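You operate a simulated robot arm through the tools that you are given. There is no shell and no other tool. Be economical: measure what you need, move in short steps, check, and stop when the job is done.

You are at the controls of a simulated robot arm. One attempt, no reset.

JOB
Check the cup in the loop and cup No. 29, sort each by the screen, then turn the dial off.
Fine: CLEAR goes on the green tray, HOLD on the purple tray.

Only the result counts: the job must be done as asked and must still hold three seconds after the hand-in. Knocking over, shifting, dropping, spilling or breaking anything else fails it.

ROBOT AND FRAMES
A 6-joint arm with a two-finger parallel gripper, fixed in place. Base frame: the origin is at the foot of the arm, x ahead of it, y to its left, z up; the work surface is at about z = 0. Readings come in mm, rad, newtons and seconds.
With the tool pointing down near the work surface it reaches from about 180 to 460 mm from the base axis. Its first joint turns from -1.222 to 1.222 rad. Payload 1.9 kg.
Tool frame: the origin (TCP) lies between the finger pads and is the grasp point; the fingertips stand 23 mm ahead of it; z points along the fingers, y is the line along which they close. Largest opening 94 mm; finger width 38, thickness 10; the body of the gripper, 54 by 96 mm, starts 39 mm behind the TCP.
Orientation is that of the tool frame in the base frame, as [roll, pitch, yaw] about the fixed x, y, z axes, in that order (R = Rz(yaw) Ry(pitch) Rx(roll)). With the fingers straight down and closing along the base's y, the tool's x points along the base's -x, its y along +y and its z along -z.

CONTROLS
- The arm moves only by the tool move_arm. Its argument "commands" is one flat list of numbers, 7 for each row, row after row: the gripper command, from -1 (fully open) to 1 (shut), values between in proportion, then the shift along the tool's x, y, z in mm, then the turn, a rotation vector about the tool's x, y, z in degrees. In form: [gripper, x, y, z, ax, ay, az, gripper, x, y, z, ax, ay, az, ...]. A call has 1 to 10 rows; each row is the pose to reach, as a shift and turn from the pose commanded when the call began, along the tool's axes at that moment. Each row takes 0.2 s and may step no farther than 50 mm and 0.15 rad from the row before; otherwise, or with a gripper value out of range, the whole call is refused. Where a pose cannot be reached the arm comes as near as it can. A force on the tool above 40 N (or 10 N above the force at the start of the call, whichever is more), or a blocked arm, ends the call early, and 0.2 s more pass. The fingers move at their own pace (about 108 mm/s each) and stop on an object; they squeeze with about 35 N. The grip force told is the motor's: it shows also when the fingers shut on nothing. Time passes only in rows, and 0.2 s behind the last, so rows that repeat a pose let the fingers close. It gives the time, the measured TCP pose, the force on the tool (base axes), the opening and the grip force at its end, in the units of the frame above (readings bear some noise), with the torque about the TCP (base axes, N m) and any sound that the robot's microphone picked up.
- Cameras (640 x 400 px; columns grow to the right, rows downward): "scene" is fixed at [33.6, 306.2, 429.1]; the picture's right is [-0.81, -0.59, 0.00], its down [-0.32, 0.44, -0.84] and it looks along [0.50, -0.68, -0.54] (base axes); focal length 214 px, centre (320, 200). "wrist" rides on the gripper at [86, 16, -75] in the tool frame; the picture's right is [-0.18, 0.98, 0.00], its down [-0.58, -0.11, -0.81] and it looks along [-0.79, -0.15, 0.59] (tool axes); focal length 243 px, centre (320, 200).
- grab_frame(camera): a new picture of that camera. The clock stands still meanwhile.
- point_at(camera, pixels): for up to 12 pixels [column, row] of the newest picture of that camera ("zoom" is the newest enlarged one), the place [x, y, z] in the base frame of the surface seen there, good to about 2 mm, but the place of the scene camera against the robot may be out by one fixed shift of up to 25 mm in any direction. The clock stands still meanwhile.
- zoom(camera, box): a new picture of the part [left, top, right, bottom] of that camera's present view, enlarged. The clock stands still meanwhile.
- finish_job(): hands the job in; it is judged then, once.

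Work in short steps. Measure before you move; look again where a grasp or a placing could have gone wrong, and mend it. You have 80 turns and 54 pictures in all, those below and enlarged ones among them. Open the gripper and draw the arm clear of the work before you hand the job in, unless the task says otherwise; then end with one line.

The tools are called after ">>>" by a JSON object that holds its "name" and its "arguments". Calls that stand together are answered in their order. move_arm: Moves the arm, as the interface text tells. Its arguments: {"type":"object","properties":{"commands":{"type":"array"}},"required":["commands"]} The other tools are called the same way: grab_frame (camera) takes a picture; point_at (camera, pixels) gives the place of the surface under pixels of a picture; zoom (camera, box) takes an enlarged picture of a part of a camera's view; finish_job () hands the job in.

At the start:

```text
clock: 0.0
eef_pos: [259.8, -54.2, 352.5]
tcp_rot: [-3.14, 0.004, 3.137]
force: [-0.1, 0.4, 0.3]
moment: [0.0, 0.03, -0.01]
width: 93.9
grasp_force: 0.0
```

scene: 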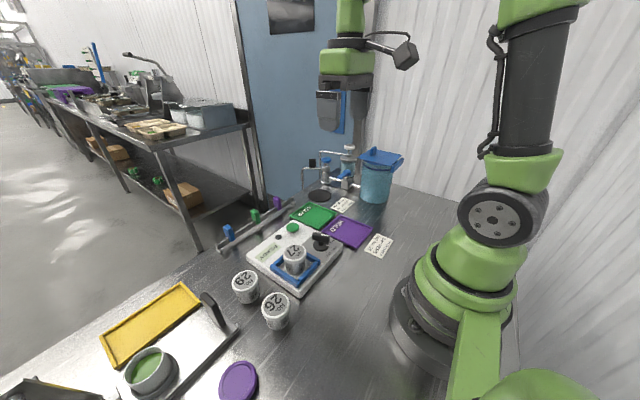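
wrist: 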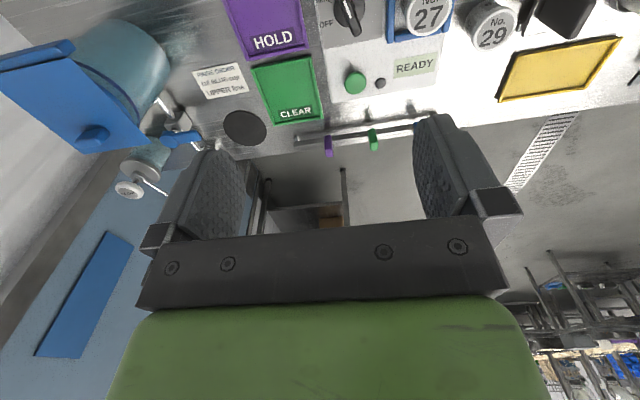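

The scene shows a tester with blue loop holding cup 27, cups 29 and 26, trays and notes. I zoom in on the device and the notes.

>>> {"name": "zoom", "arguments": {"camera": "scene", "box": [220, 190, 400, 302]}}

>>> {"name": "zoom", "arguments": {"camera": "wrist", "box": [180, 0, 540, 160]}}

```text
3.56 times, centred on (310, 246) of scene
```

zoom: 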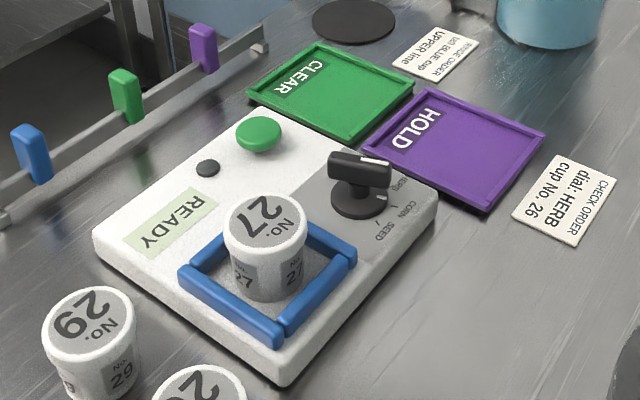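

```text
1.78 times, centred on (360, 80) of wrist
```

zoom: 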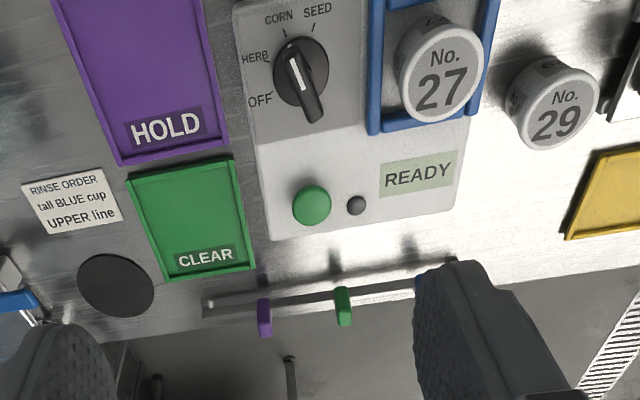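

The dial's white mark and the small labels on cups need a closer read; the note says "CHECK ORDER dial: HERB cup No. 26".

>>> {"name": "zoom", "arguments": {"camera": "wrist", "box": [300, 0, 400, 62]}}

>>> {"name": "zoom", "arguments": {"camera": "scene", "box": [220, 230, 320, 335]}}

>>> {"name": "zoom", "arguments": {"camera": "scene", "box": [290, 215, 400, 280]}}

```text
6.40 times, centred on (350, 31) of wrist
```

zoom: 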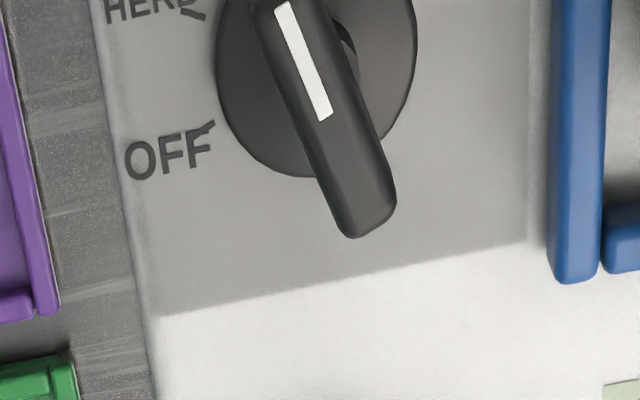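

```text
3.81 times, centred on (270, 282) of scene
```

zoom: 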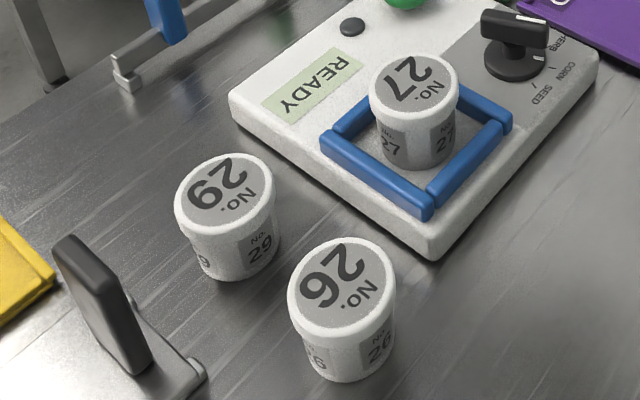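

```text
5.82 times, centred on (345, 248) of scene
```

zoom: 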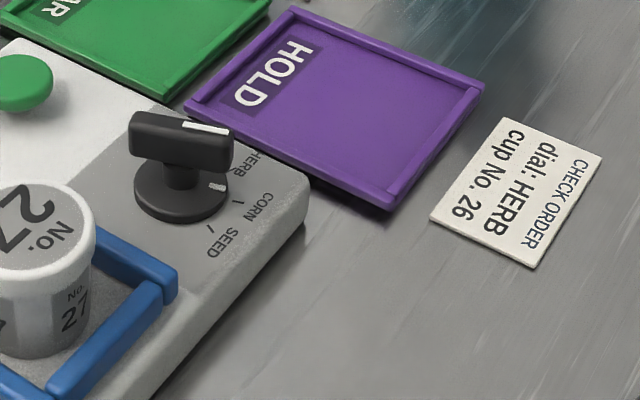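

I measure the main features in the scene view.

>>> {"name": "grab_frame", "arguments": {"camera": "scene"}}

>>> {"name": "point_at", "arguments": {"camera": "scene", "pixels": [[295, 254], [245, 280], [276, 302], [293, 228], [321, 237], [312, 214], [350, 231], [266, 253], [278, 238], [300, 290], [377, 244], [330, 247]]}}

>>> {"name": "point_at", "arguments": {"camera": "wrist", "pixels": [[430, 15], [493, 30], [355, 82], [380, 83], [348, 12], [287, 88], [265, 25], [415, 66]]}}

```text
46 pictures are left
```

scene: 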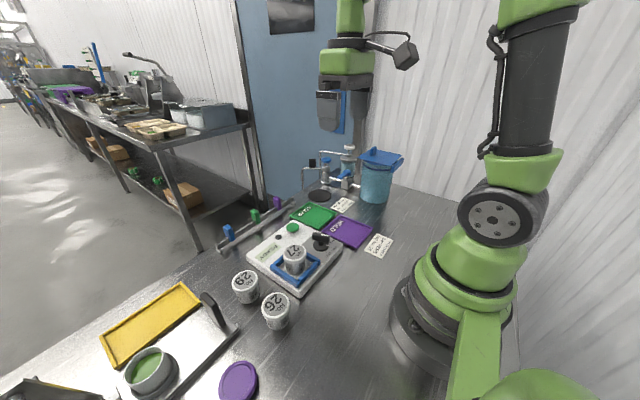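

```text
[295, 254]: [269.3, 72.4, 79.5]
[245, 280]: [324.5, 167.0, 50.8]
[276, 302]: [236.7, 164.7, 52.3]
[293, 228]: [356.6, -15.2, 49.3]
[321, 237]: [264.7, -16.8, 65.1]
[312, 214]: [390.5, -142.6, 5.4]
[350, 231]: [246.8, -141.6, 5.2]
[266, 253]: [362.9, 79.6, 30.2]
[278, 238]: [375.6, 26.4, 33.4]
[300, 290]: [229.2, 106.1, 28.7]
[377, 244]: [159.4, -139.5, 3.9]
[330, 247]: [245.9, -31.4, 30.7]
```

```text
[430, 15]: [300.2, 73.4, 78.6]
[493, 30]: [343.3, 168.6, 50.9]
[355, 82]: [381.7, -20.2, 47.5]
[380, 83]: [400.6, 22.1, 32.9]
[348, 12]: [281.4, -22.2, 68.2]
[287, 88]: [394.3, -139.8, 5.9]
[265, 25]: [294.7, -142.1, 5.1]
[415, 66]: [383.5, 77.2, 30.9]
```

The scene camera is off by about (+25,-5,-1) vs the wrist. I move lower for a close view of the dial and cups.

>>> {"name": "move_arm", "arguments": {"commands": [-1, -5, 10, 45, 0, 0, 0, -1, -10, 20, 90, 0, 0, 0, -1, -10, 30, 135, 0, 0, 0, -1, -10, 40, 175, 0, 0, 0]}}

>>> {"name": "grab_frame", "arguments": {"camera": "wrist"}}

```text
clock: 1.0
eef_pos: [268.6, -15.2, 177.9]
tcp_rot: [-3.141, 0.001, 3.135]
force: [0.4, 0.0, -1.0]
moment: [0.0, -0.01, 0.01]
width: 94.0
grasp_force: 0.1
```

```text
45 pictures are left
```

wrist: 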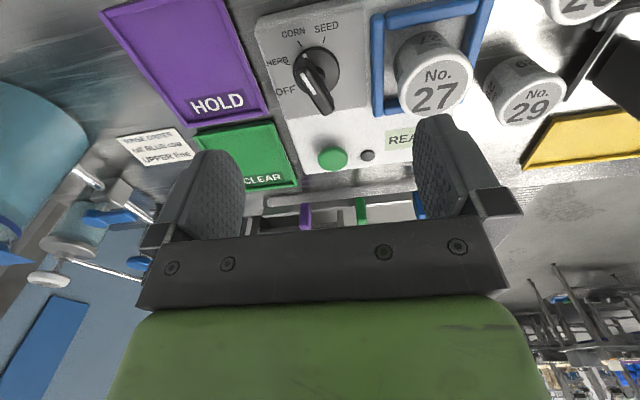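

I zoom on the dial to read where it points, and on the cups.

>>> {"name": "zoom", "arguments": {"camera": "wrist", "box": [255, 10, 375, 120]}}

>>> {"name": "point_at", "arguments": {"camera": "zoom", "pixels": [[345, 400], [250, 235], [330, 60], [95, 300], [150, 430]]}}

>>> {"name": "zoom", "arguments": {"camera": "wrist", "box": [370, 0, 590, 140]}}

```text
3.64 times, centred on (315, 65) of wrist
```

zoom: 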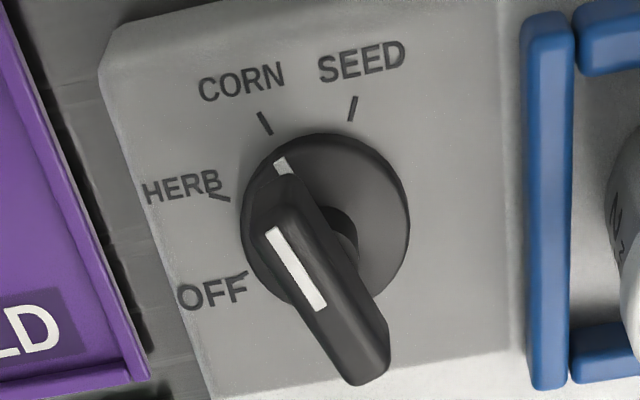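

```text
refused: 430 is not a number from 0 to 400
```

```text
2.86 times, centred on (480, 70) of wrist
```

zoom: 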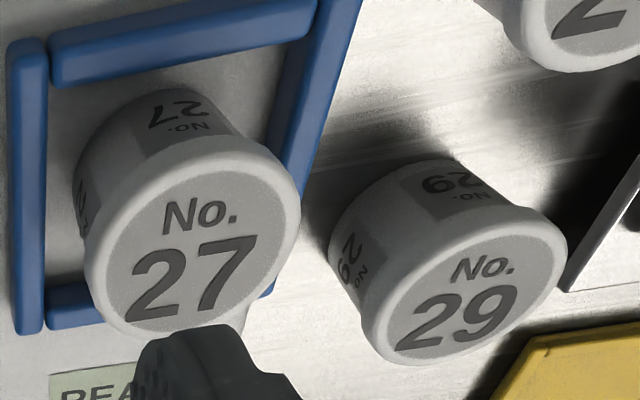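

The dial points at CORN and the screen reads READY; the HERB note is for cup 26, not part of this job, so I leave the dial as is. I measure button, cups, loop and dial precisely.

>>> {"name": "point_at", "arguments": {"camera": "wrist", "pixels": [[332, 157], [319, 155], [345, 155], [333, 147], [332, 168], [367, 155], [322, 103], [302, 68], [318, 75], [330, 115], [340, 85], [300, 88]]}}

>>> {"name": "point_at", "arguments": {"camera": "zoom", "pixels": [[90, 255], [298, 190], [150, 335], [250, 140], [195, 235], [362, 310], [565, 240], [470, 275], [30, 190], [270, 250], [180, 60], [80, 310]]}}

```text
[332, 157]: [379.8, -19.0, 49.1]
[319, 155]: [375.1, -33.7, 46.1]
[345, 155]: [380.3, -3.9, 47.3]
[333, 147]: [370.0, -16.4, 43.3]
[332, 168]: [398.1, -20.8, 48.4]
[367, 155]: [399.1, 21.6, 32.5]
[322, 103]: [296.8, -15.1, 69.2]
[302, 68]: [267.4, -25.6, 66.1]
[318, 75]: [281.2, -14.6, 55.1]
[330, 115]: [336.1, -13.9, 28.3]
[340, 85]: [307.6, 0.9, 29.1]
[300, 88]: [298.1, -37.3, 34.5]
```

```text
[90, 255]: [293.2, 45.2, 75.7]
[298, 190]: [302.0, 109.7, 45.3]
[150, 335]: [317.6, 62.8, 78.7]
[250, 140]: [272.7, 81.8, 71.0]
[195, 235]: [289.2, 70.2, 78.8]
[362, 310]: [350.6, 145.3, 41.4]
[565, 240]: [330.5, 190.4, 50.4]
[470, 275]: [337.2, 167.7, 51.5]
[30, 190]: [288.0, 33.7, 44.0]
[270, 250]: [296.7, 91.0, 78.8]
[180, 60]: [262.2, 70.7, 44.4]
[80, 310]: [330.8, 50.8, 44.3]
```

Button top is at about (384,-19,49). I shut the fingers and hover above it, tip at about z 62.

>>> {"name": "move_arm", "arguments": {"commands": [1, -40, -2, 0, 0, 0, 0, 1, -80, -4, 0, 0, 0, 0, 1, -115, -4, 0, 0, 0, 0, 1, -115, -4, 48, 0, 0, 0, 1, -115, -4, 92, 0, 0, 0]}}

>>> {"name": "grab_frame", "arguments": {"camera": "wrist"}}

```text
clock: 2.2
eef_pos: [383.3, -18.9, 84.3]
tcp_rot: [3.141, 0.001, 3.139]
force: [-0.4, 0.1, 0.1]
moment: [0.01, 0.02, -0.01]
width: 0.2
grasp_force: 35.0
```

```text
42 pictures are left
```

wrist: 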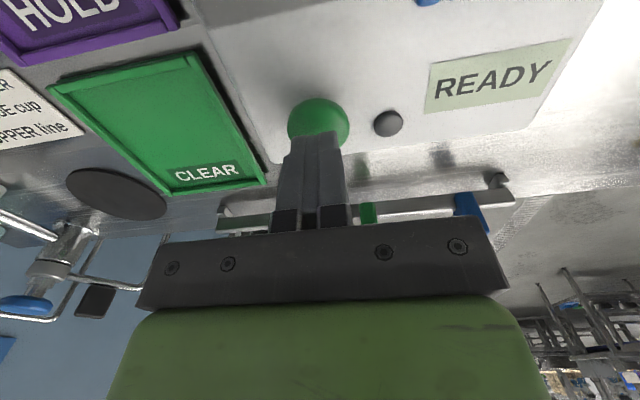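

Fingers are above the button (about 318,130). I press down in small steps, then lift.

>>> {"name": "move_arm", "arguments": {"commands": [1, 0, 0, 8, 0, 0, 0, 1, 0, 0, 12, 0, 0, 0, 1, 0, 0, 15, 0, 0, 0, 1, 0, 0, 17, 0, 0, 0, 1, 0, 0, 17, 0, 0, 0, 1, 0, 0, 0, 0, 0, 0]}}

>>> {"name": "zoom", "arguments": {"camera": "wrist", "box": [280, 20, 600, 180]}}

```text
clock: 3.6
eef_pos: [385.8, -18.6, 84.6]
tcp_rot: [-3.141, 0.0, 3.139]
force: [-0.1, -0.6, -0.2]
moment: [0.03, 0.03, 0.01]
width: 0.0
grasp_force: 35.3
```

```text
2.00 times, centred on (440, 100) of wrist
```

zoom: 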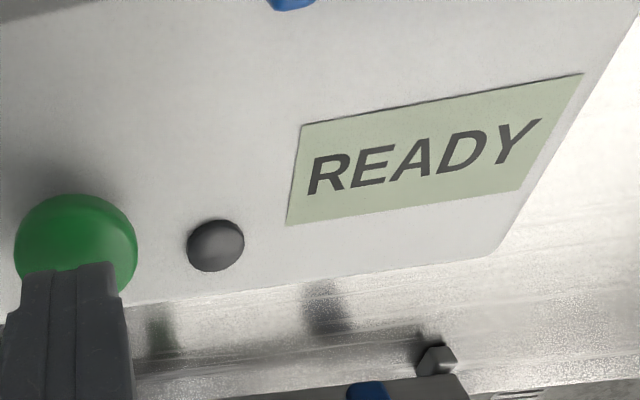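

No sound, still READY: not pressed enough. I press deeper and stay there to see the force.

>>> {"name": "move_arm", "arguments": {"commands": [1, 0, 0, 10, 0, 0, 0, 1, 0, 0, 15, 0, 0, 0, 1, 0, 0, 18, 0, 0, 0, 1, 0, 0, 20, 0, 0, 0, 1, 0, 0, 21, 0, 0, 0]}}

>>> {"name": "zoom", "arguments": {"camera": "wrist", "box": [280, 20, 600, 180]}}

```text
clock: 4.8
eef_pos: [385.0, -18.0, 65.0]
tcp_rot: [3.141, 0.001, 3.138]
force: [1.6, -1.3, 2.9]
moment: [-0.03, -0.01, 0.01]
width: 0.1
grasp_force: 34.8
heard: click
```

```text
2.00 times, centred on (440, 100) of wrist
```

zoom: 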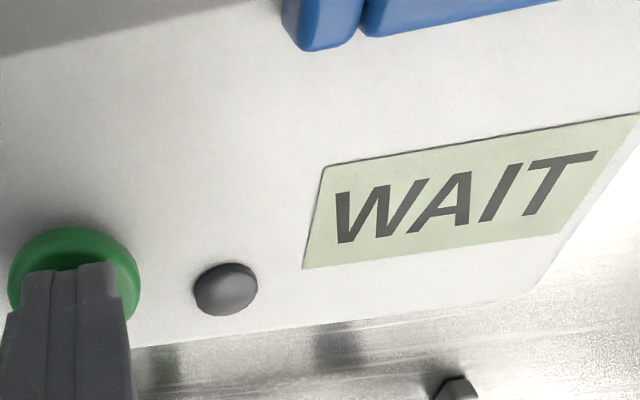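

It clicked; the screen shows WAIT. I lift off and wait.

>>> {"name": "move_arm", "arguments": {"commands": [1, 0, 0, -10, 0, 0, 0, 1, 0, 0, -30, 0, 0, 0, 1, 0, 0, -30, 0, 0, 0, 1, 0, 0, -30, 0, 0, 0, 1, 0, 0, -30, 0, 0, 0, 1, 0, 0, -30, 0, 0, 0, 1, 0, 0, -30, 0, 0, 0, 1, 0, 0, -30, 0, 0, 0, 1, 0, 0, -30, 0, 0, 0]}}

>>> {"name": "zoom", "arguments": {"camera": "wrist", "box": [280, 20, 600, 180]}}

```text
clock: 6.8
eef_pos: [383.5, -19.2, 94.8]
tcp_rot: [3.14, 0.002, 3.139]
force: [0.2, -0.8, -0.6]
moment: [0.04, 0.05, -0.01]
width: 0.3
grasp_force: 35.3
```

```text
2.00 times, centred on (440, 100) of wrist
```

zoom: 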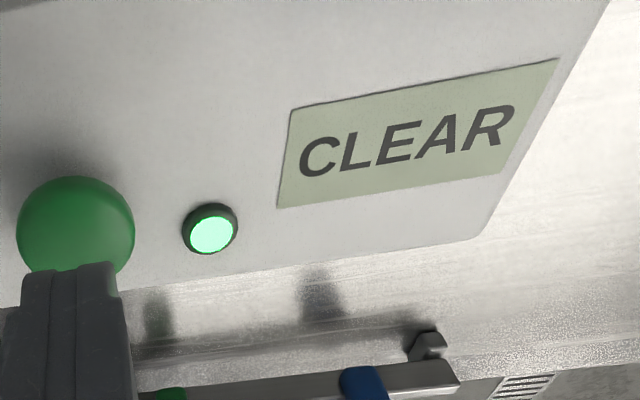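

Cup 27 is CLEAR. I rise and move above it at (294,68), fingers opened to about 75 mm.

>>> {"name": "move_arm", "arguments": {"commands": [1, 0, 0, -40, 0, 0, 0, -0.6, 30, 29, -40, 0, 0, 0, -0.6, 60, 58, -40, 0, 0, 0, -0.6, 90, 87, -40, 0, 0, 0, -0.6, 90, 87, -40, 0, 0, 0]}}

>>> {"name": "grab_frame", "arguments": {"camera": "wrist"}}

```text
clock: 8.0
eef_pos: [294.6, 69.3, 133.0]
tcp_rot: [3.141, 0.001, 3.138]
force: [-0.3, -0.6, -0.4]
moment: [0.01, -0.02, 0.0]
width: 75.3
grasp_force: 0.1
```

```text
38 pictures are left
```

wrist: 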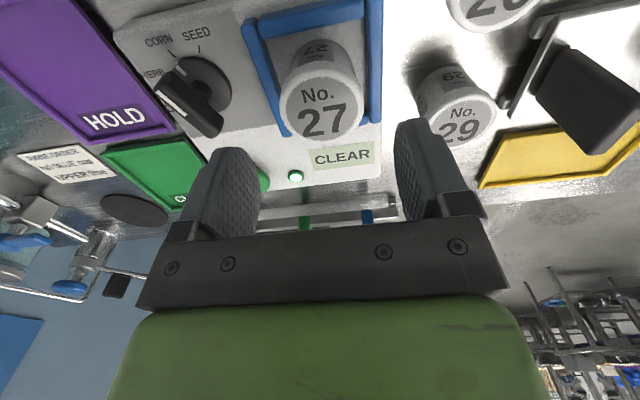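

Measuring the rim of cup 27 and cups 29/26 from here.

>>> {"name": "point_at", "arguments": {"camera": "wrist", "pixels": [[284, 112], [360, 108], [323, 138], [321, 84], [323, 110], [434, 122], [493, 115], [463, 138], [462, 97], [463, 115], [305, 60], [488, 8]]}}

```text
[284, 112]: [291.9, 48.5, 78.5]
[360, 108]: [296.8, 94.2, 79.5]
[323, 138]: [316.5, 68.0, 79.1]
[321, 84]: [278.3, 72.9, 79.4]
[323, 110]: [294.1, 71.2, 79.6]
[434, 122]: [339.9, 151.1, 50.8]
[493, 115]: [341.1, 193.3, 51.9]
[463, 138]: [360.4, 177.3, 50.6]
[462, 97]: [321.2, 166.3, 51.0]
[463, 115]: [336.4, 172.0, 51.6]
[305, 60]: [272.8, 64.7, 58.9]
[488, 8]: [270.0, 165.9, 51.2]
```

Cup 27's centre is about (295,71), top 79. I lower to TCP z≈70 and close.

>>> {"name": "move_arm", "arguments": {"commands": [-0.6, 0, 2, 30, 0, 0, 0, -0.6, 0, 2, 50, 0, 0, 0, -0.6, 0, 2, 63, 0, 0, 0, -0.6, 0, 2, 63, 0, 0, 0, 1, 0, 2, 63, 0, 0, 0, 1, 0, 2, 63, 0, 0, 0, 1, 0, 2, 63, 0, 0, 0]}}

```text
clock: 9.6
eef_pos: [295.4, 70.4, 70.8]
tcp_rot: [-3.141, 0.001, 3.138]
force: [-0.3, 0.1, -0.7]
moment: [-0.04, 0.0, -0.03]
width: 50.4
grasp_force: 34.6
```

Gripped at 50 mm. I lift 70 mm and look.

>>> {"name": "move_arm", "arguments": {"commands": [1, 0, 0, -15, 0, 0, 0, 1, 0, 0, -35, 0, 0, 0, 1, 0, 0, -55, 0, 0, 0, 1, 0, 0, -75, 0, 0, 0, 1, 0, 0, -75, 0, 0, 0]}}

>>> {"name": "grab_frame", "arguments": {"camera": "scene"}}

>>> {"name": "grab_frame", "arguments": {"camera": "wrist"}}

```text
clock: 10.8
eef_pos: [295.1, 71.6, 146.4]
tcp_rot: [3.141, 0.003, 3.139]
force: [0.4, -0.5, -0.3]
moment: [-0.06, 0.0, 0.01]
width: 50.4
grasp_force: 35.2
```

```text
37 pictures are left
```

scene: 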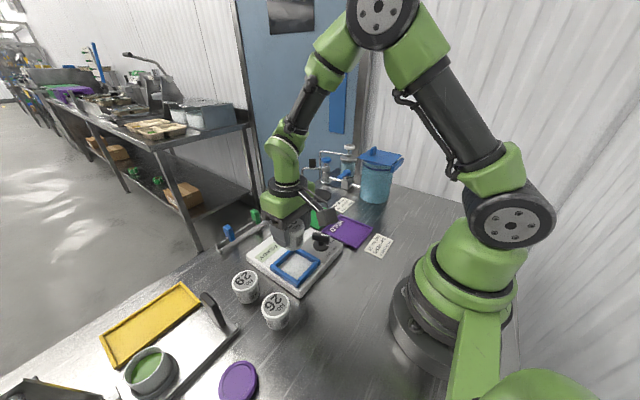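

```text
36 pictures are left
```

wrist: 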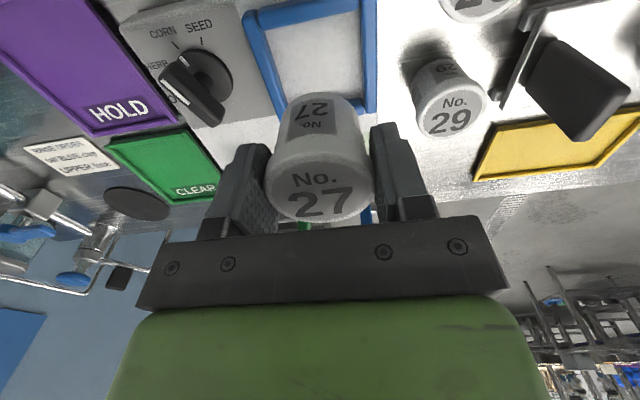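

Cup 27 is held and the loop is empty. I move towards the green tray at this height and look at it.

>>> {"name": "move_arm", "arguments": {"commands": [1, 0, -45, 0, 0, 0, 0, 1, -5, -90, 0, 0, 0, 0, 1, -15, -135, 0, 0, 0, 0, 1, -25, -175, 0, 0, 0, 0, 1, -25, -175, 0, 0, 0, 0]}}

>>> {"name": "grab_frame", "arguments": {"camera": "wrist"}}

```text
clock: 12.0
eef_pos: [319.6, -106.4, 146.9]
tcp_rot: [3.141, 0.002, 3.137]
force: [-0.2, -0.7, -0.7]
moment: [-0.04, -0.01, 0.01]
width: 50.4
grasp_force: 35.2
```

```text
35 pictures are left
```

wrist: 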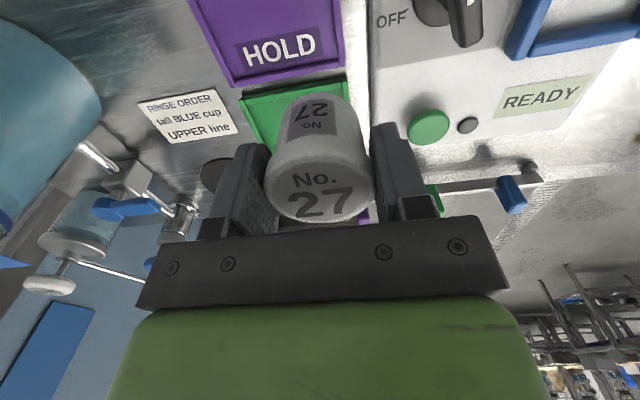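

The screen is READY again. I measure the green tray's near corners (240,97),(347,77) and the purple tray.

>>> {"name": "point_at", "arguments": {"camera": "wrist", "pixels": [[242, 98], [347, 81], [262, 142], [265, 110], [345, 95], [225, 82], [342, 65], [280, 20], [280, 95]]}}

>>> {"name": "point_at", "arguments": {"camera": "scene", "pixels": [[350, 217], [372, 229], [353, 248], [327, 233], [337, 216]]}}

```text
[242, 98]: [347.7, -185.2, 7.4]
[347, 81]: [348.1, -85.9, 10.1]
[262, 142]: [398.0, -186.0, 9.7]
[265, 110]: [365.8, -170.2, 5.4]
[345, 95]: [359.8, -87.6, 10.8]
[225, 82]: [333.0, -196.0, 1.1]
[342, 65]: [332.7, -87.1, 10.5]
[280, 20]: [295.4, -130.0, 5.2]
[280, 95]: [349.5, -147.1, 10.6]
```

```text
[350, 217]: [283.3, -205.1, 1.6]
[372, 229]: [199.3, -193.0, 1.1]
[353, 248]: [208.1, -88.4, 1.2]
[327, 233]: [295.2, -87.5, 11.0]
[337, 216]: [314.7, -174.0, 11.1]
```

Tray centre about (395,-136), floor z≈5. I move over (392,-136) and lower to just above the tray.

>>> {"name": "move_arm", "arguments": {"commands": [1, -36, -15, 0, 0, 0, 0, 1, -72, -30, 0, 0, 0, 0, 1, -72, -30, 40, 0, 0, 0, 1, -72, -30, 75, 0, 0, 0, 1, -72, -30, 94, 0, 0, 0, 1, -72, -30, 94, 0, 0, 0]}}

>>> {"name": "grab_frame", "arguments": {"camera": "scene"}}

>>> {"name": "grab_frame", "arguments": {"camera": "wrist"}}

```text
clock: 13.4
eef_pos: [391.5, -134.3, 52.0]
tcp_rot: [-3.14, 0.002, 3.139]
force: [0.2, -0.3, -0.8]
moment: [0.01, -0.01, -0.03]
width: 50.3
grasp_force: 34.6
```

```text
34 pictures are left
```

scene: 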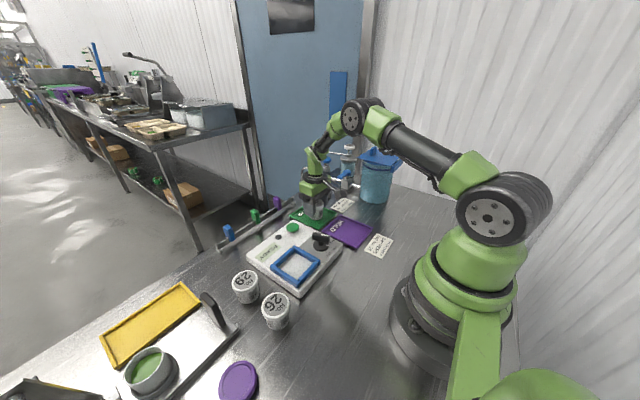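

```text
33 pictures are left
```

wrist: 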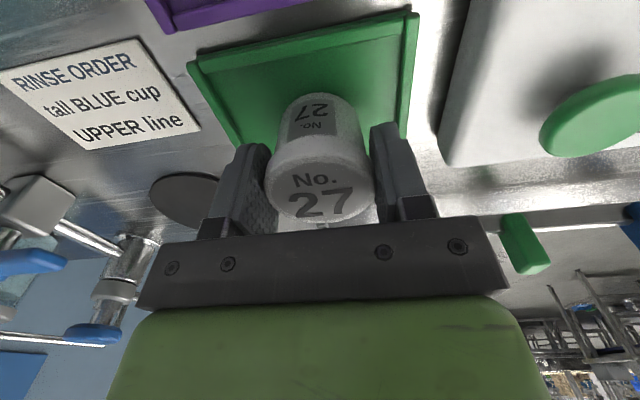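

Check the far edge of the green tray before setting down.

>>> {"name": "point_at", "arguments": {"camera": "scene", "pixels": [[291, 216], [296, 211], [303, 206], [310, 203], [335, 214], [317, 229]]}}

>>> {"name": "point_at", "arguments": {"camera": "wrist", "pixels": [[192, 66], [415, 15], [407, 125], [235, 140], [310, 70], [345, 120], [290, 130]]}}

```text
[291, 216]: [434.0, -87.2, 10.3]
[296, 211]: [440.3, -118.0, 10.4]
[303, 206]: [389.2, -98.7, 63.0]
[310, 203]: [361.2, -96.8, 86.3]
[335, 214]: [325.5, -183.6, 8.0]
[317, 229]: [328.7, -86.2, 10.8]
```

```text
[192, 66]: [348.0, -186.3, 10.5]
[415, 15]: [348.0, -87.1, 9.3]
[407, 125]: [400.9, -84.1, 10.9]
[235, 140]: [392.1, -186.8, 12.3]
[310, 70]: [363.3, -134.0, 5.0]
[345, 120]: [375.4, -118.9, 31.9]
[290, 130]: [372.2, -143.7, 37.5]
```

Tray spans x 347–465, y -186…-86; the cup sits well inside. Lower 5–6 mm in small steps, then release.

>>> {"name": "move_arm", "arguments": {"commands": [1, 0, 0, 2, 0, 0, 0, 1, 0, 0, 4, 0, 0, 0, 1, 0, 0, 5, 0, 0, 0, 1, 0, 0, 6, 0, 0, 0, 1, 0, 0, 6, 0, 0, 0]}}

```text
clock: 14.6
eef_pos: [391.6, -134.8, 46.8]
tcp_rot: [-3.141, 0.002, 3.138]
force: [-1.9, 1.2, 5.7]
moment: [0.07, 0.04, -0.02]
width: 50.3
grasp_force: 34.8
```

Contact felt (5.7 N up). Release and rise.

>>> {"name": "move_arm", "arguments": {"commands": [0.3, 0, 0, 0, 0, 0, 0, -0.5, 0, 0, 0, 0, 0, 0, -0.5, 0, 0, 0, 0, 0, 0, -0.5, 0, 0, -20, 0, 0, 0, -0.5, 0, 0, -50, 0, 0, 0, -0.5, 0, 0, -90, 0, 0, 0]}}

>>> {"name": "grab_frame", "arguments": {"camera": "wrist"}}

```text
clock: 16.0
eef_pos: [389.6, -133.7, 136.9]
tcp_rot: [3.141, 0.001, 3.138]
force: [-0.2, 0.1, 0.5]
moment: [-0.03, 0.02, 0.0]
width: 70.7
grasp_force: 0.1
```

```text
32 pictures are left
```

wrist: 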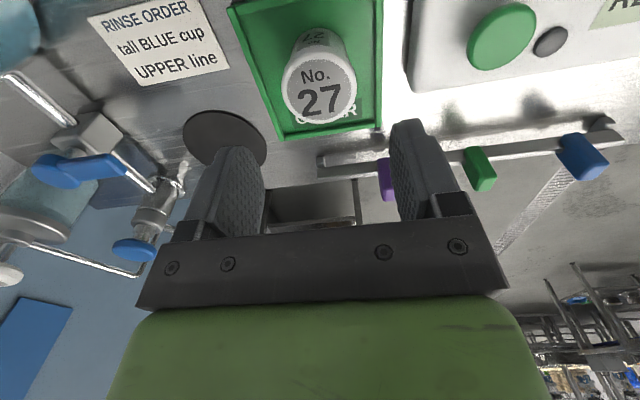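

Cup 27 sits upright on the green tray. Now over to cup 29.

>>> {"name": "move_arm", "arguments": {"commands": [-0.5, 10, 45, 0, 0, 0, 0, -0.5, 20, 90, 0, 0, 0, 0, -0.5, 30, 135, 0, 0, 0, 0, -0.5, 40, 180, 0, 0, 0, 0, -0.5, 45, 225, 0, 0, 0, 0, -0.5, 48, 270, 0, 0, 0, 0, -0.5, 48, 306, 0, 0, 0, 0, -0.5, 48, 306, 0, 0, 0, 0]}}

>>> {"name": "grab_frame", "arguments": {"camera": "wrist"}}

```text
clock: 17.8
eef_pos: [346.3, 170.8, 135.1]
tcp_rot: [-3.141, 0.001, 3.14]
force: [0.8, -0.2, 0.8]
moment: [0.0, -0.01, 0.0]
width: 70.7
grasp_force: 0.0
```

```text
31 pictures are left
```

wrist: 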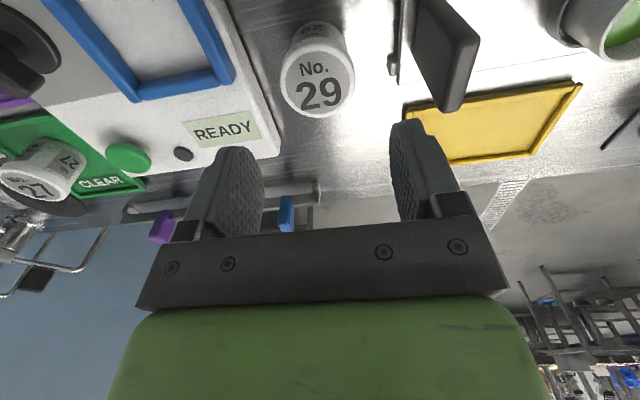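

Measure cup 29's rim, the black block, yellow tray and device edge.

>>> {"name": "point_at", "arguments": {"camera": "wrist", "pixels": [[284, 82], [353, 77], [320, 113], [314, 54], [318, 83], [408, 112], [455, 105], [475, 40], [393, 65], [268, 120], [430, 50], [400, 30]]}}

```text
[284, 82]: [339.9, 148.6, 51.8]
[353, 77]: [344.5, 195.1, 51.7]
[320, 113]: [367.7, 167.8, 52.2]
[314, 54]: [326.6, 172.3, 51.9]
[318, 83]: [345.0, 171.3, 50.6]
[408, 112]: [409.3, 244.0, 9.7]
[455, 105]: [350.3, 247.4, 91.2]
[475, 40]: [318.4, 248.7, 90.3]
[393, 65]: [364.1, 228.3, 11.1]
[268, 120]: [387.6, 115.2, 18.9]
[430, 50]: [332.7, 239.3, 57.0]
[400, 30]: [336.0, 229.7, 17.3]
```

Cup 29's centre is (346,171.5), top 52, with ≥12 mm clearance to the plate. I descend to TCP z≈43 and close.

>>> {"name": "move_arm", "arguments": {"commands": [-0.5, 0, 1, 40, 0, 0, 0, -0.5, 0, 1, 70, 0, 0, 0, -0.5, 0, 1, 93, 0, 0, 0, -0.5, 0, 1, 93, 0, 0, 0, 1, 0, 1, 93, 0, 0, 0, 1, 0, 1, 93, 0, 0, 0, 1, 0, 1, 93, 0, 0, 0]}}

```text
clock: 19.4
eef_pos: [344.7, 171.5, 43.6]
tcp_rot: [3.141, 0.002, 3.137]
force: [0.0, -0.2, 0.2]
moment: [-0.04, -0.01, -0.02]
width: 50.4
grasp_force: 35.2
```

Gripped. Lift, then carry above the loop at (295,71).

>>> {"name": "move_arm", "arguments": {"commands": [1, 0, 0, -20, 0, 0, 0, 1, 0, 0, -60, 0, 0, 0, 1, 0, 0, -95, 0, 0, 0, 1, 16, -34, -95, 0, 0, 0, 1, 33, -67, -95, 0, 0, 0, 1, 50, -101, -95, 0, 0, 0, 1, 50, -101, -95, 0, 0, 0]}}

>>> {"name": "grab_frame", "arguments": {"camera": "wrist"}}

```text
clock: 21.0
eef_pos: [294.1, 72.7, 138.2]
tcp_rot: [3.141, 0.001, 3.137]
force: [0.2, -0.5, -1.6]
moment: [-0.02, -0.02, -0.04]
width: 50.6
grasp_force: 34.8
```

```text
30 pictures are left
```

wrist: 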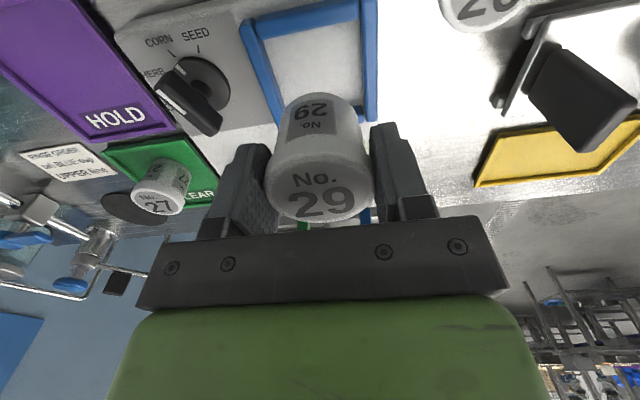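

Cup 29 above the loop; lower 138→75, finishing with small steps.

>>> {"name": "move_arm", "arguments": {"commands": [1, 0, -1, 30, 0, 0, 0, 1, 0, -1, 50, 0, 0, 0, 1, 0, -1, 60, 0, 0, 0, 1, 0, -1, 63, 0, 0, 0, 1, 0, -1, 65, 0, 0, 0, 1, 0, -1, 65, 0, 0, 0]}}

```text
clock: 22.4
eef_pos: [294.2, 70.7, 73.6]
tcp_rot: [-3.141, 0.002, 3.139]
force: [-0.8, 0.2, -1.4]
moment: [0.01, 0.02, -0.02]
width: 50.6
grasp_force: 34.6
```

>>> {"name": "move_arm", "arguments": {"commands": [1, 0, 0, 1, 0, 0, 0, 1, 0, 0, 2, 0, 0, 0, 1, 0, 0, 2.5, 0, 0, 0, 1, 0, 0, 2.5, 0, 0, 0]}}

```text
clock: 23.4
eef_pos: [294.7, 70.7, 69.7]
tcp_rot: [-3.14, 0.002, 3.138]
force: [-3.5, -2.5, 17.7]
moment: [0.28, 0.06, 0.05]
width: 50.6
grasp_force: 35.4
```

Seated (17.7 N up). I ease up 1 mm, release and rise, closing the fingers on the way to above the button.

>>> {"name": "move_arm", "arguments": {"commands": [1, 0, 0, -1, 0, 0, 0, 0.2, 0, 0, -1, 0, 0, 0, -0.5, 0, 0, -1, 0, 0, 0, -0.5, 0, 0, -1, 0, 0, 0, -0.5, 0, 0, -25, 0, 0, 0, -0.5, 0, 0, -65, 0, 0, 0]}}

>>> {"name": "grab_frame", "arguments": {"camera": "wrist"}}

```text
clock: 24.8
eef_pos: [293.8, 70.2, 136.7]
tcp_rot: [-3.141, 0.0, 3.138]
force: [-0.1, -0.4, -0.6]
moment: [0.0, 0.03, 0.0]
width: 70.4
grasp_force: 0.1
```

```text
29 pictures are left
```

wrist: 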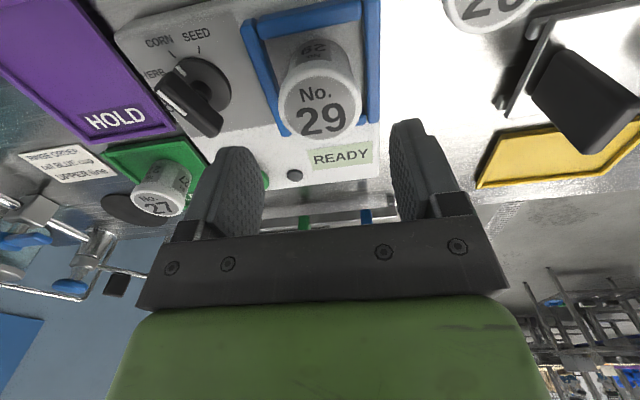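

Cup 29 stands in the loop, READY. Move over the button with shut fingers.

>>> {"name": "move_arm", "arguments": {"commands": [1, -30, -30, 0, 0, 0, 0, 1, -60, -60, 0, 0, 0, 0, 1, -91, -90, 0, 0, 0, 0, 1, -91, -90, 40, 0, 0, 0, 1, -91, -90, 53, 0, 0, 0, 1, -91, -90, 53, 0, 0, 0]}}

```text
clock: 26.2
eef_pos: [384.3, -19.2, 82.4]
tcp_rot: [3.141, 0.003, 3.137]
force: [1.2, -0.6, 1.2]
moment: [0.01, -0.01, -0.03]
width: 0.0
grasp_force: 35.0
```

Press down to TCP≈64, as the earlier click, then lift and wait.

>>> {"name": "move_arm", "arguments": {"commands": [1, 0, 0, 9, 0, 0, 0, 1, 0, 0, 14, 0, 0, 0, 1, 0, 0, 17, 0, 0, 0, 1, 0, 0, 19, 0, 0, 0, 1, 0, 0, 19, 0, 0, 0, 1, 0, 0, 0, 0, 0, 0, 1, 0, 0, -12, 0, 0, 0, 1, 0, 0, -12, 0, 0, 0, 1, 0, 0, -12, 0, 0, 0, 1, 0, 0, -12, 0, 0, 0]}}

>>> {"name": "move_arm", "arguments": {"commands": [1, 0, 0, 0, 0, 0, 0, 1, 0, 0, 0, 0, 0, 0, 1, 0, 0, 0, 0, 0, 0, 1, 0, 0, 0, 0, 0, 0]}}

>>> {"name": "grab_frame", "arguments": {"camera": "wrist"}}

```text
clock: 28.4
eef_pos: [384.2, -20.9, 94.3]
tcp_rot: [3.141, 0.002, 3.139]
force: [-0.5, -0.3, 0.7]
moment: [0.0, -0.01, -0.03]
width: 0.1
grasp_force: 34.7
heard: click
```

```text
clock: 29.4
eef_pos: [384.4, -20.4, 94.0]
tcp_rot: [3.141, 0.002, 3.138]
force: [-0.2, -0.3, -0.4]
moment: [0.01, -0.01, 0.01]
width: 0.1
grasp_force: 35.1
```

```text
28 pictures are left
```

wrist: 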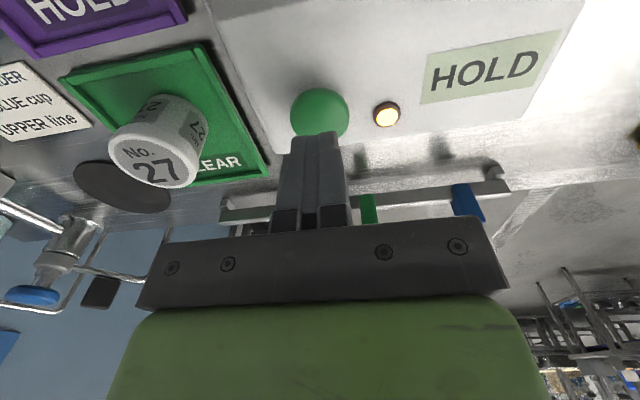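

Cup 29 is HOLD → purple tray. Go back above the loop with fingers at ~70 mm.

>>> {"name": "move_arm", "arguments": {"commands": [1, 0, 0, -40, 0, 0, 0, -0.6, 30, 30, -40, 0, 0, 0, -0.6, 60, 61, -40, 0, 0, 0, -0.6, 90, 91, -40, 0, 0, 0, -0.6, 90, 91, -40, 0, 0, 0]}}

>>> {"name": "grab_frame", "arguments": {"camera": "wrist"}}

```text
clock: 30.6
eef_pos: [292.7, 72.7, 134.1]
tcp_rot: [-3.14, 0.001, 3.138]
force: [-0.8, 0.6, -0.2]
moment: [-0.02, 0.01, -0.01]
width: 75.3
grasp_force: 0.1
```

```text
27 pictures are left
```

wrist: 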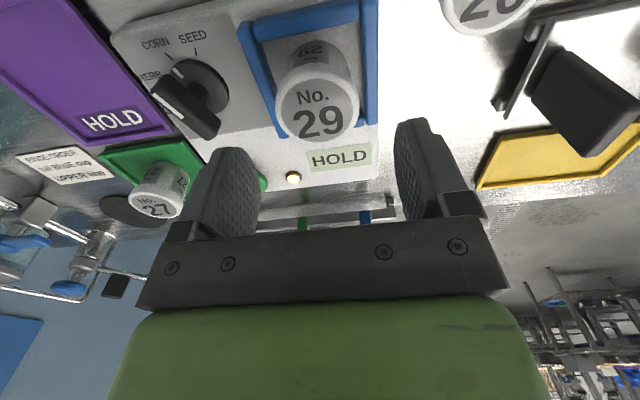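

Descend and grasp cup 29 in the loop.

>>> {"name": "move_arm", "arguments": {"commands": [-0.6, -2, -1, 30, 0, 0, 0, -0.6, -2, -1, 50, 0, 0, 0, -0.6, -2, -1, 62.5, 0, 0, 0, -0.6, -2, -1, 62.5, 0, 0, 0, 1, -2, -1, 62.5, 0, 0, 0, 1, -2, -1, 62.5, 0, 0, 0, 1, -2, -1, 62.5, 0, 0, 0]}}

>>> {"name": "move_arm", "arguments": {"commands": [1, 0, 0, -15, 0, 0, 0, 1, 0, 0, -40, 0, 0, 0, 1, 0, 0, -75, 0, 0, 0, 1, 0, -45, -75, 0, 0, 0, 1, 0, -90, -75, 0, 0, 0, 1, 10, -135, -75, 0, 0, 0, 1, 20, -170, -75, 0, 0, 0, 1, 20, -170, -75, 0, 0, 0]}}

>>> {"name": "grab_frame", "arguments": {"camera": "wrist"}}

>>> {"name": "grab_frame", "arguments": {"camera": "scene"}}

```text
clock: 32.2
eef_pos: [297.2, 69.0, 73.2]
tcp_rot: [-3.141, 0.0, 3.138]
force: [0.0, 0.0, -0.3]
moment: [0.01, -0.03, 0.01]
width: 50.7
grasp_force: 34.7
```

```text
clock: 34.0
eef_pos: [275.2, -99.3, 147.6]
tcp_rot: [-3.141, 0.003, 3.139]
force: [-0.2, 0.3, -0.3]
moment: [0.04, -0.01, 0.0]
width: 50.6
grasp_force: 34.6
```

```text
26 pictures are left
```

wrist: 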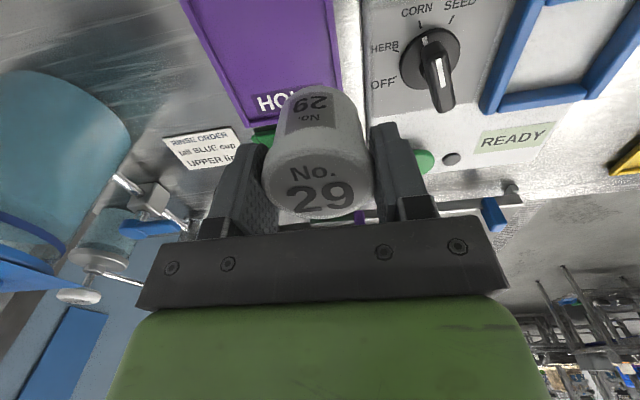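

```text
25 pictures are left
```

scene: 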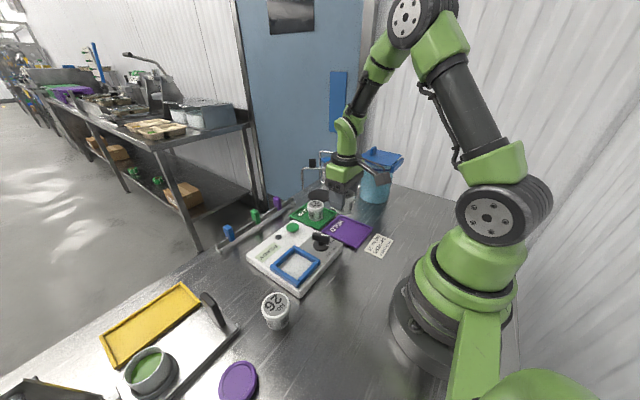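

Measure the purple tray edges.

>>> {"name": "point_at", "arguments": {"camera": "wrist", "pixels": [[200, 35], [330, 20], [238, 118], [270, 30], [183, 3], [362, 60], [345, 60]]}}

>>> {"name": "point_at", "arguments": {"camera": "scene", "pixels": [[371, 230], [356, 246], [350, 231], [364, 239]]}}

```text
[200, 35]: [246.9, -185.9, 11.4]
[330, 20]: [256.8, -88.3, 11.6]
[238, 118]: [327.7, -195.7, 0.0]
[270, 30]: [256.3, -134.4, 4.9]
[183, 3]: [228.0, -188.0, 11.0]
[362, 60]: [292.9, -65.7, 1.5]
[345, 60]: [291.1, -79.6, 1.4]
```

```text
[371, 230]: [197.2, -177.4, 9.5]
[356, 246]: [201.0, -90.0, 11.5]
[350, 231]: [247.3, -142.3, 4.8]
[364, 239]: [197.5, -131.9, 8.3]
```

Tray x 222–335, y -186…-87. Move over (276,-136) and lower to just above the floor.

>>> {"name": "move_arm", "arguments": {"commands": [1, 0, -37, 0, 0, 0, 0, 1, 0, -37, 40, 0, 0, 0, 1, 0, -37, 75, 0, 0, 0, 1, 0, -37, 92, 0, 0, 0, 1, 0, -37, 95, 0, 0, 0, 1, 0, -37, 95, 0, 0, 0]}}

>>> {"name": "move_arm", "arguments": {"commands": [1, 0, 0, 2, 0, 0, 0, 1, 0, 0, 3, 0, 0, 0, 1, 0, 0, 4, 0, 0, 0, 1, 0, 0, 4, 0, 0, 0]}}

```text
clock: 35.4
eef_pos: [275.6, -135.8, 51.7]
tcp_rot: [-3.141, 0.001, 3.138]
force: [0.5, 0.3, 0.2]
moment: [0.01, -0.01, -0.01]
width: 50.5
grasp_force: 35.1
```

```text
clock: 36.4
eef_pos: [276.6, -136.0, 48.3]
tcp_rot: [3.141, 0.001, 3.14]
force: [-0.4, 0.0, 0.0]
moment: [0.03, 0.01, 0.01]
width: 50.5
grasp_force: 34.8
```

No contact yet; a bit lower.

>>> {"name": "move_arm", "arguments": {"commands": [1, 0, 0, 1, 0, 0, 0, 1, 0, 0, 2, 0, 0, 0, 1, 0, 0, 2, 0, 0, 0]}}

```text
clock: 37.2
eef_pos: [275.9, -136.4, 46.2]
tcp_rot: [3.14, 0.004, 3.138]
force: [-4.2, 6.8, 31.0]
moment: [0.05, 0.08, -0.03]
width: 50.3
grasp_force: 35.0
```

Firm contact. Ease up 1.5 mm, release, rise.

>>> {"name": "move_arm", "arguments": {"commands": [1, 0, 0, -1.5, 0, 0, 0, 0.2, 0, 0, -1.5, 0, 0, 0, -0.5, 0, 0, -1.5, 0, 0, 0, -0.5, 0, 0, -1.5, 0, 0, 0, -0.5, 0, 0, -25, 0, 0, 0, -0.5, 0, 0, -65, 0, 0, 0, -0.5, 0, 0, -105, 0, 0, 0]}}

>>> {"name": "grab_frame", "arguments": {"camera": "wrist"}}

```text
clock: 38.8
eef_pos: [275.1, -136.4, 150.7]
tcp_rot: [-3.141, 0.001, 3.139]
force: [0.2, 0.4, 0.4]
moment: [0.01, 0.02, 0.0]
width: 70.5
grasp_force: 0.1
```

```text
24 pictures are left
```

wrist: 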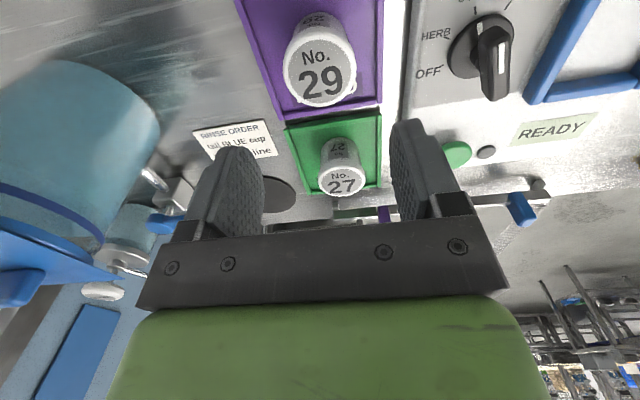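

Both cups sit well on their trays. Now I go above the dial to measure it.

>>> {"name": "move_arm", "arguments": {"commands": [-0.5, 0, 40, -15, 0, 0, 0, -0.5, -5, 80, -25, 0, 0, 0, -0.5, -10, 118, -25, 0, 0, 0, -0.5, -10, 118, -25, 0, 0, 0]}}

>>> {"name": "zoom", "arguments": {"camera": "wrist", "box": [240, 0, 400, 100]}}

```text
clock: 39.8
eef_pos: [288.6, -17.5, 176.3]
tcp_rot: [3.141, 0.0, 3.138]
force: [-0.2, -0.2, -0.4]
moment: [0.01, -0.04, 0.0]
width: 70.5
grasp_force: 0.0
```

```text
4.00 times, centred on (320, 50) of wrist
```

zoom: 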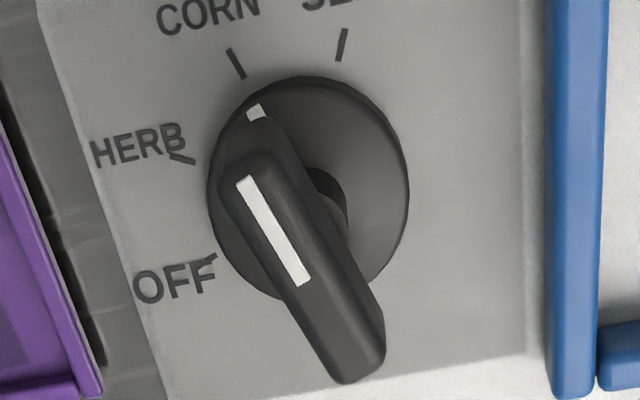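

>>> {"name": "point_at", "arguments": {"camera": "zoom", "pixels": [[236, 62], [342, 45], [182, 158], [205, 260], [258, 112], [247, 182], [302, 280], [345, 350], [255, 160], [308, 80], [405, 185], [210, 180]]}}

>>> {"name": "point_at", "arguments": {"camera": "zoom", "pixels": [[276, 230], [335, 250], [262, 265], [380, 320], [340, 380], [350, 220], [380, 260], [228, 195]]}}

```text
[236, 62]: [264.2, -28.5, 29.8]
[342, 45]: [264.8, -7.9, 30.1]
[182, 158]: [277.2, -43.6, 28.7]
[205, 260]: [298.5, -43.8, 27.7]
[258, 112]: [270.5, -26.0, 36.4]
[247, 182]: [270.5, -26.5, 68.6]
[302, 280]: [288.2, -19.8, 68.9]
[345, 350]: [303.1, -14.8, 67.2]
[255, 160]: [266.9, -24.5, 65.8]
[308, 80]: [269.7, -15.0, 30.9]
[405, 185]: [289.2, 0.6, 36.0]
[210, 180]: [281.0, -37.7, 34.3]
```

```text
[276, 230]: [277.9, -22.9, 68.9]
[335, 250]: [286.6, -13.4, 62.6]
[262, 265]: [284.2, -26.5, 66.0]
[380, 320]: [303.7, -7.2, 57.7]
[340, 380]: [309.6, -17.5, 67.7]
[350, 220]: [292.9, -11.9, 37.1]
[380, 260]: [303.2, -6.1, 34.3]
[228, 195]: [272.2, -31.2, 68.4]
```

Dial centre ≈ (287,-19.5); ticks at about 45° steps, dial at CORN, OFF is +90° about base z. I hover above and turn the gripper 22° to align with the handle, narrowed to 40 mm.

>>> {"name": "move_arm", "arguments": {"commands": [0.15, 1.5, -2, 20, 0, 0, -7.5, 0.15, 1.5, -2, 40, 0, 0, -15, 0.15, 1.5, -2, 56, 0, 0, -22, 0.15, 1.5, -2, 56, 0, 0, -22]}}

>>> {"name": "grab_frame", "arguments": {"camera": "wrist"}}

>>> {"name": "zoom", "arguments": {"camera": "scene", "box": [260, 190, 380, 270]}}

```text
clock: 40.8
eef_pos: [285.2, -19.5, 120.1]
tcp_rot: [-3.139, -0.001, -2.759]
force: [1.1, 0.2, 0.1]
moment: [0.03, -0.01, -0.01]
width: 40.2
grasp_force: 0.2
```

```text
22 pictures are left
```

wrist: 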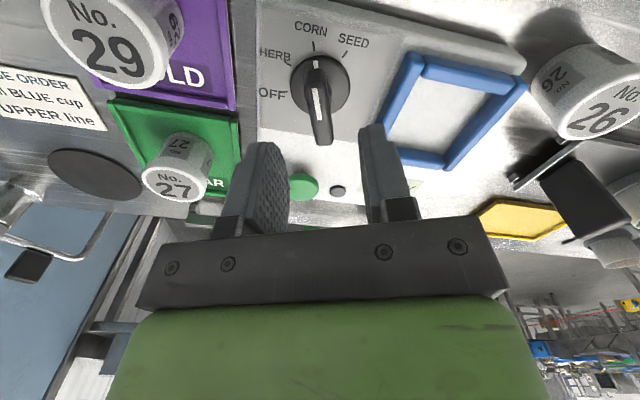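

```text
5.00 times, centred on (320, 230) of scene
```

zoom: 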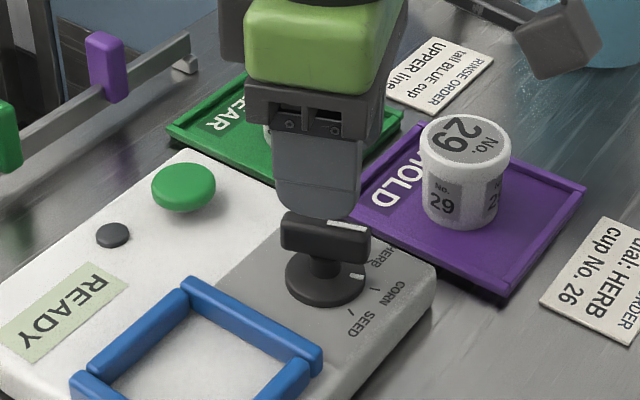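

Aligned over the handle. Descend to TCP z≈66 around it.

>>> {"name": "move_arm", "arguments": {"commands": [0.15, -1, -0.3, 25, 0, 0, 0, 0.15, -1, -0.3, 45, 0, 0, 0, 0.15, -1, -0.3, 54, 0, 0, 0, 0.15, -1, -0.3, 54, 0, 0, 0]}}

>>> {"name": "grab_frame", "arguments": {"camera": "wrist"}}

```text
clock: 41.8
eef_pos: [285.8, -21.0, 64.9]
tcp_rot: [-3.141, 0.002, -2.76]
force: [0.3, -0.2, -0.2]
moment: [0.02, -0.01, -0.01]
width: 39.9
grasp_force: 0.0
```

```text
20 pictures are left
```

wrist: 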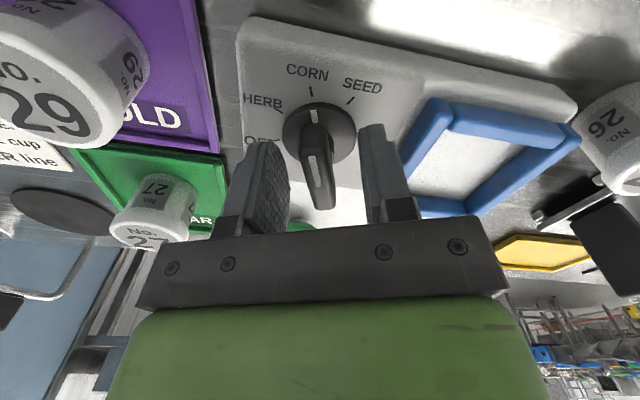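

Check centring of the handle between the fingers.

>>> {"name": "zoom", "arguments": {"camera": "wrist", "box": [240, 80, 420, 230]}}

>>> {"name": "point_at", "arguments": {"camera": "wrist", "pixels": [[316, 165], [319, 185], [304, 170], [328, 165], [322, 205], [308, 152], [313, 200], [333, 195]]}}

```text
2.67 times, centred on (330, 155) of wrist
```

zoom: 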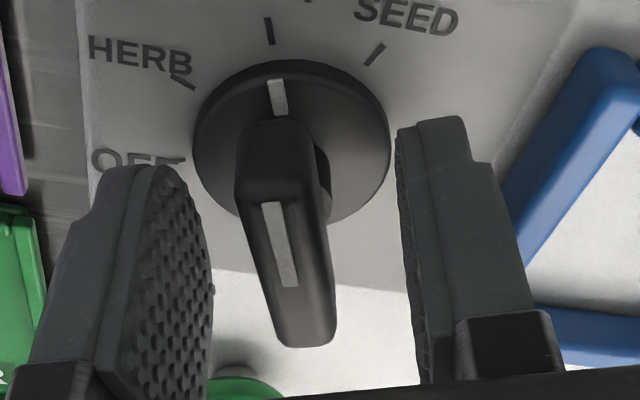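

```text
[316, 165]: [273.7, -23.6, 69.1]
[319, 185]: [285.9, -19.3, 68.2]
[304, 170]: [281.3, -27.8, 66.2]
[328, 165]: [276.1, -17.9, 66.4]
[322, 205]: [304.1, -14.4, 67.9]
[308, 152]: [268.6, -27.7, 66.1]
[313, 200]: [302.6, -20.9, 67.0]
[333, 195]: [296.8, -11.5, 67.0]
```

Handle is centred; its angle is ~18°. I turn back 3° and close on it.

>>> {"name": "move_arm", "arguments": {"commands": [0.15, 0, 0, 0, 0, 0, 3, 0.6, 0, 0, 0, 0, 0, 3, 1, 0, 0, 0, 0, 0, 3, 1, 0, 0, 0, 0, 0, 3]}}

```text
clock: 42.8
eef_pos: [286.0, -21.2, 66.1]
tcp_rot: [-3.14, 0.002, -2.813]
force: [-5.6, -13.3, 30.3]
moment: [-0.25, 0.09, -0.04]
width: 20.0
grasp_force: 45.3
```

Closed at 20 mm but with 30 N upward force; look.

>>> {"name": "zoom", "arguments": {"camera": "wrist", "box": [220, 70, 430, 230]}}

>>> {"name": "zoom", "arguments": {"camera": "scene", "box": [260, 190, 380, 270]}}

```text
2.50 times, centred on (325, 150) of wrist
```

zoom: 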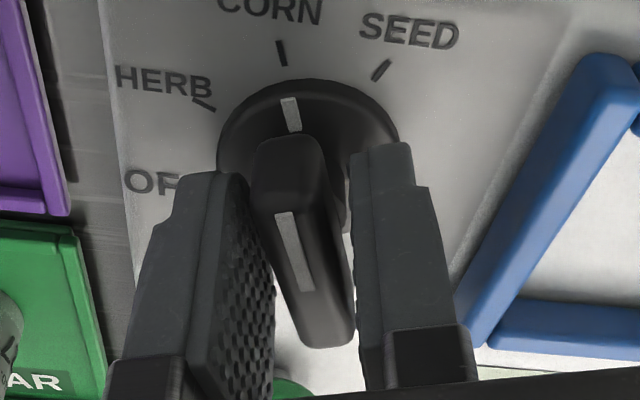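

```text
5.00 times, centred on (320, 230) of scene
```

zoom: 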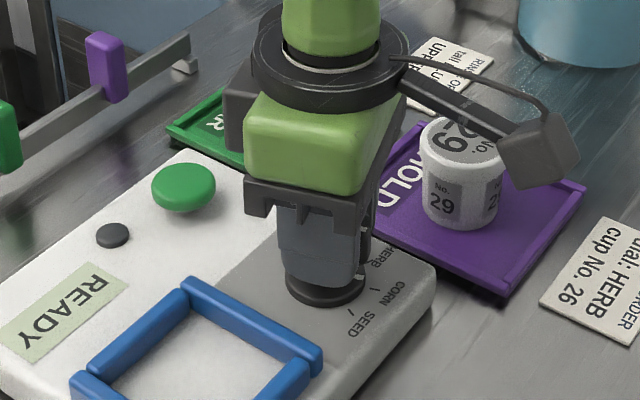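

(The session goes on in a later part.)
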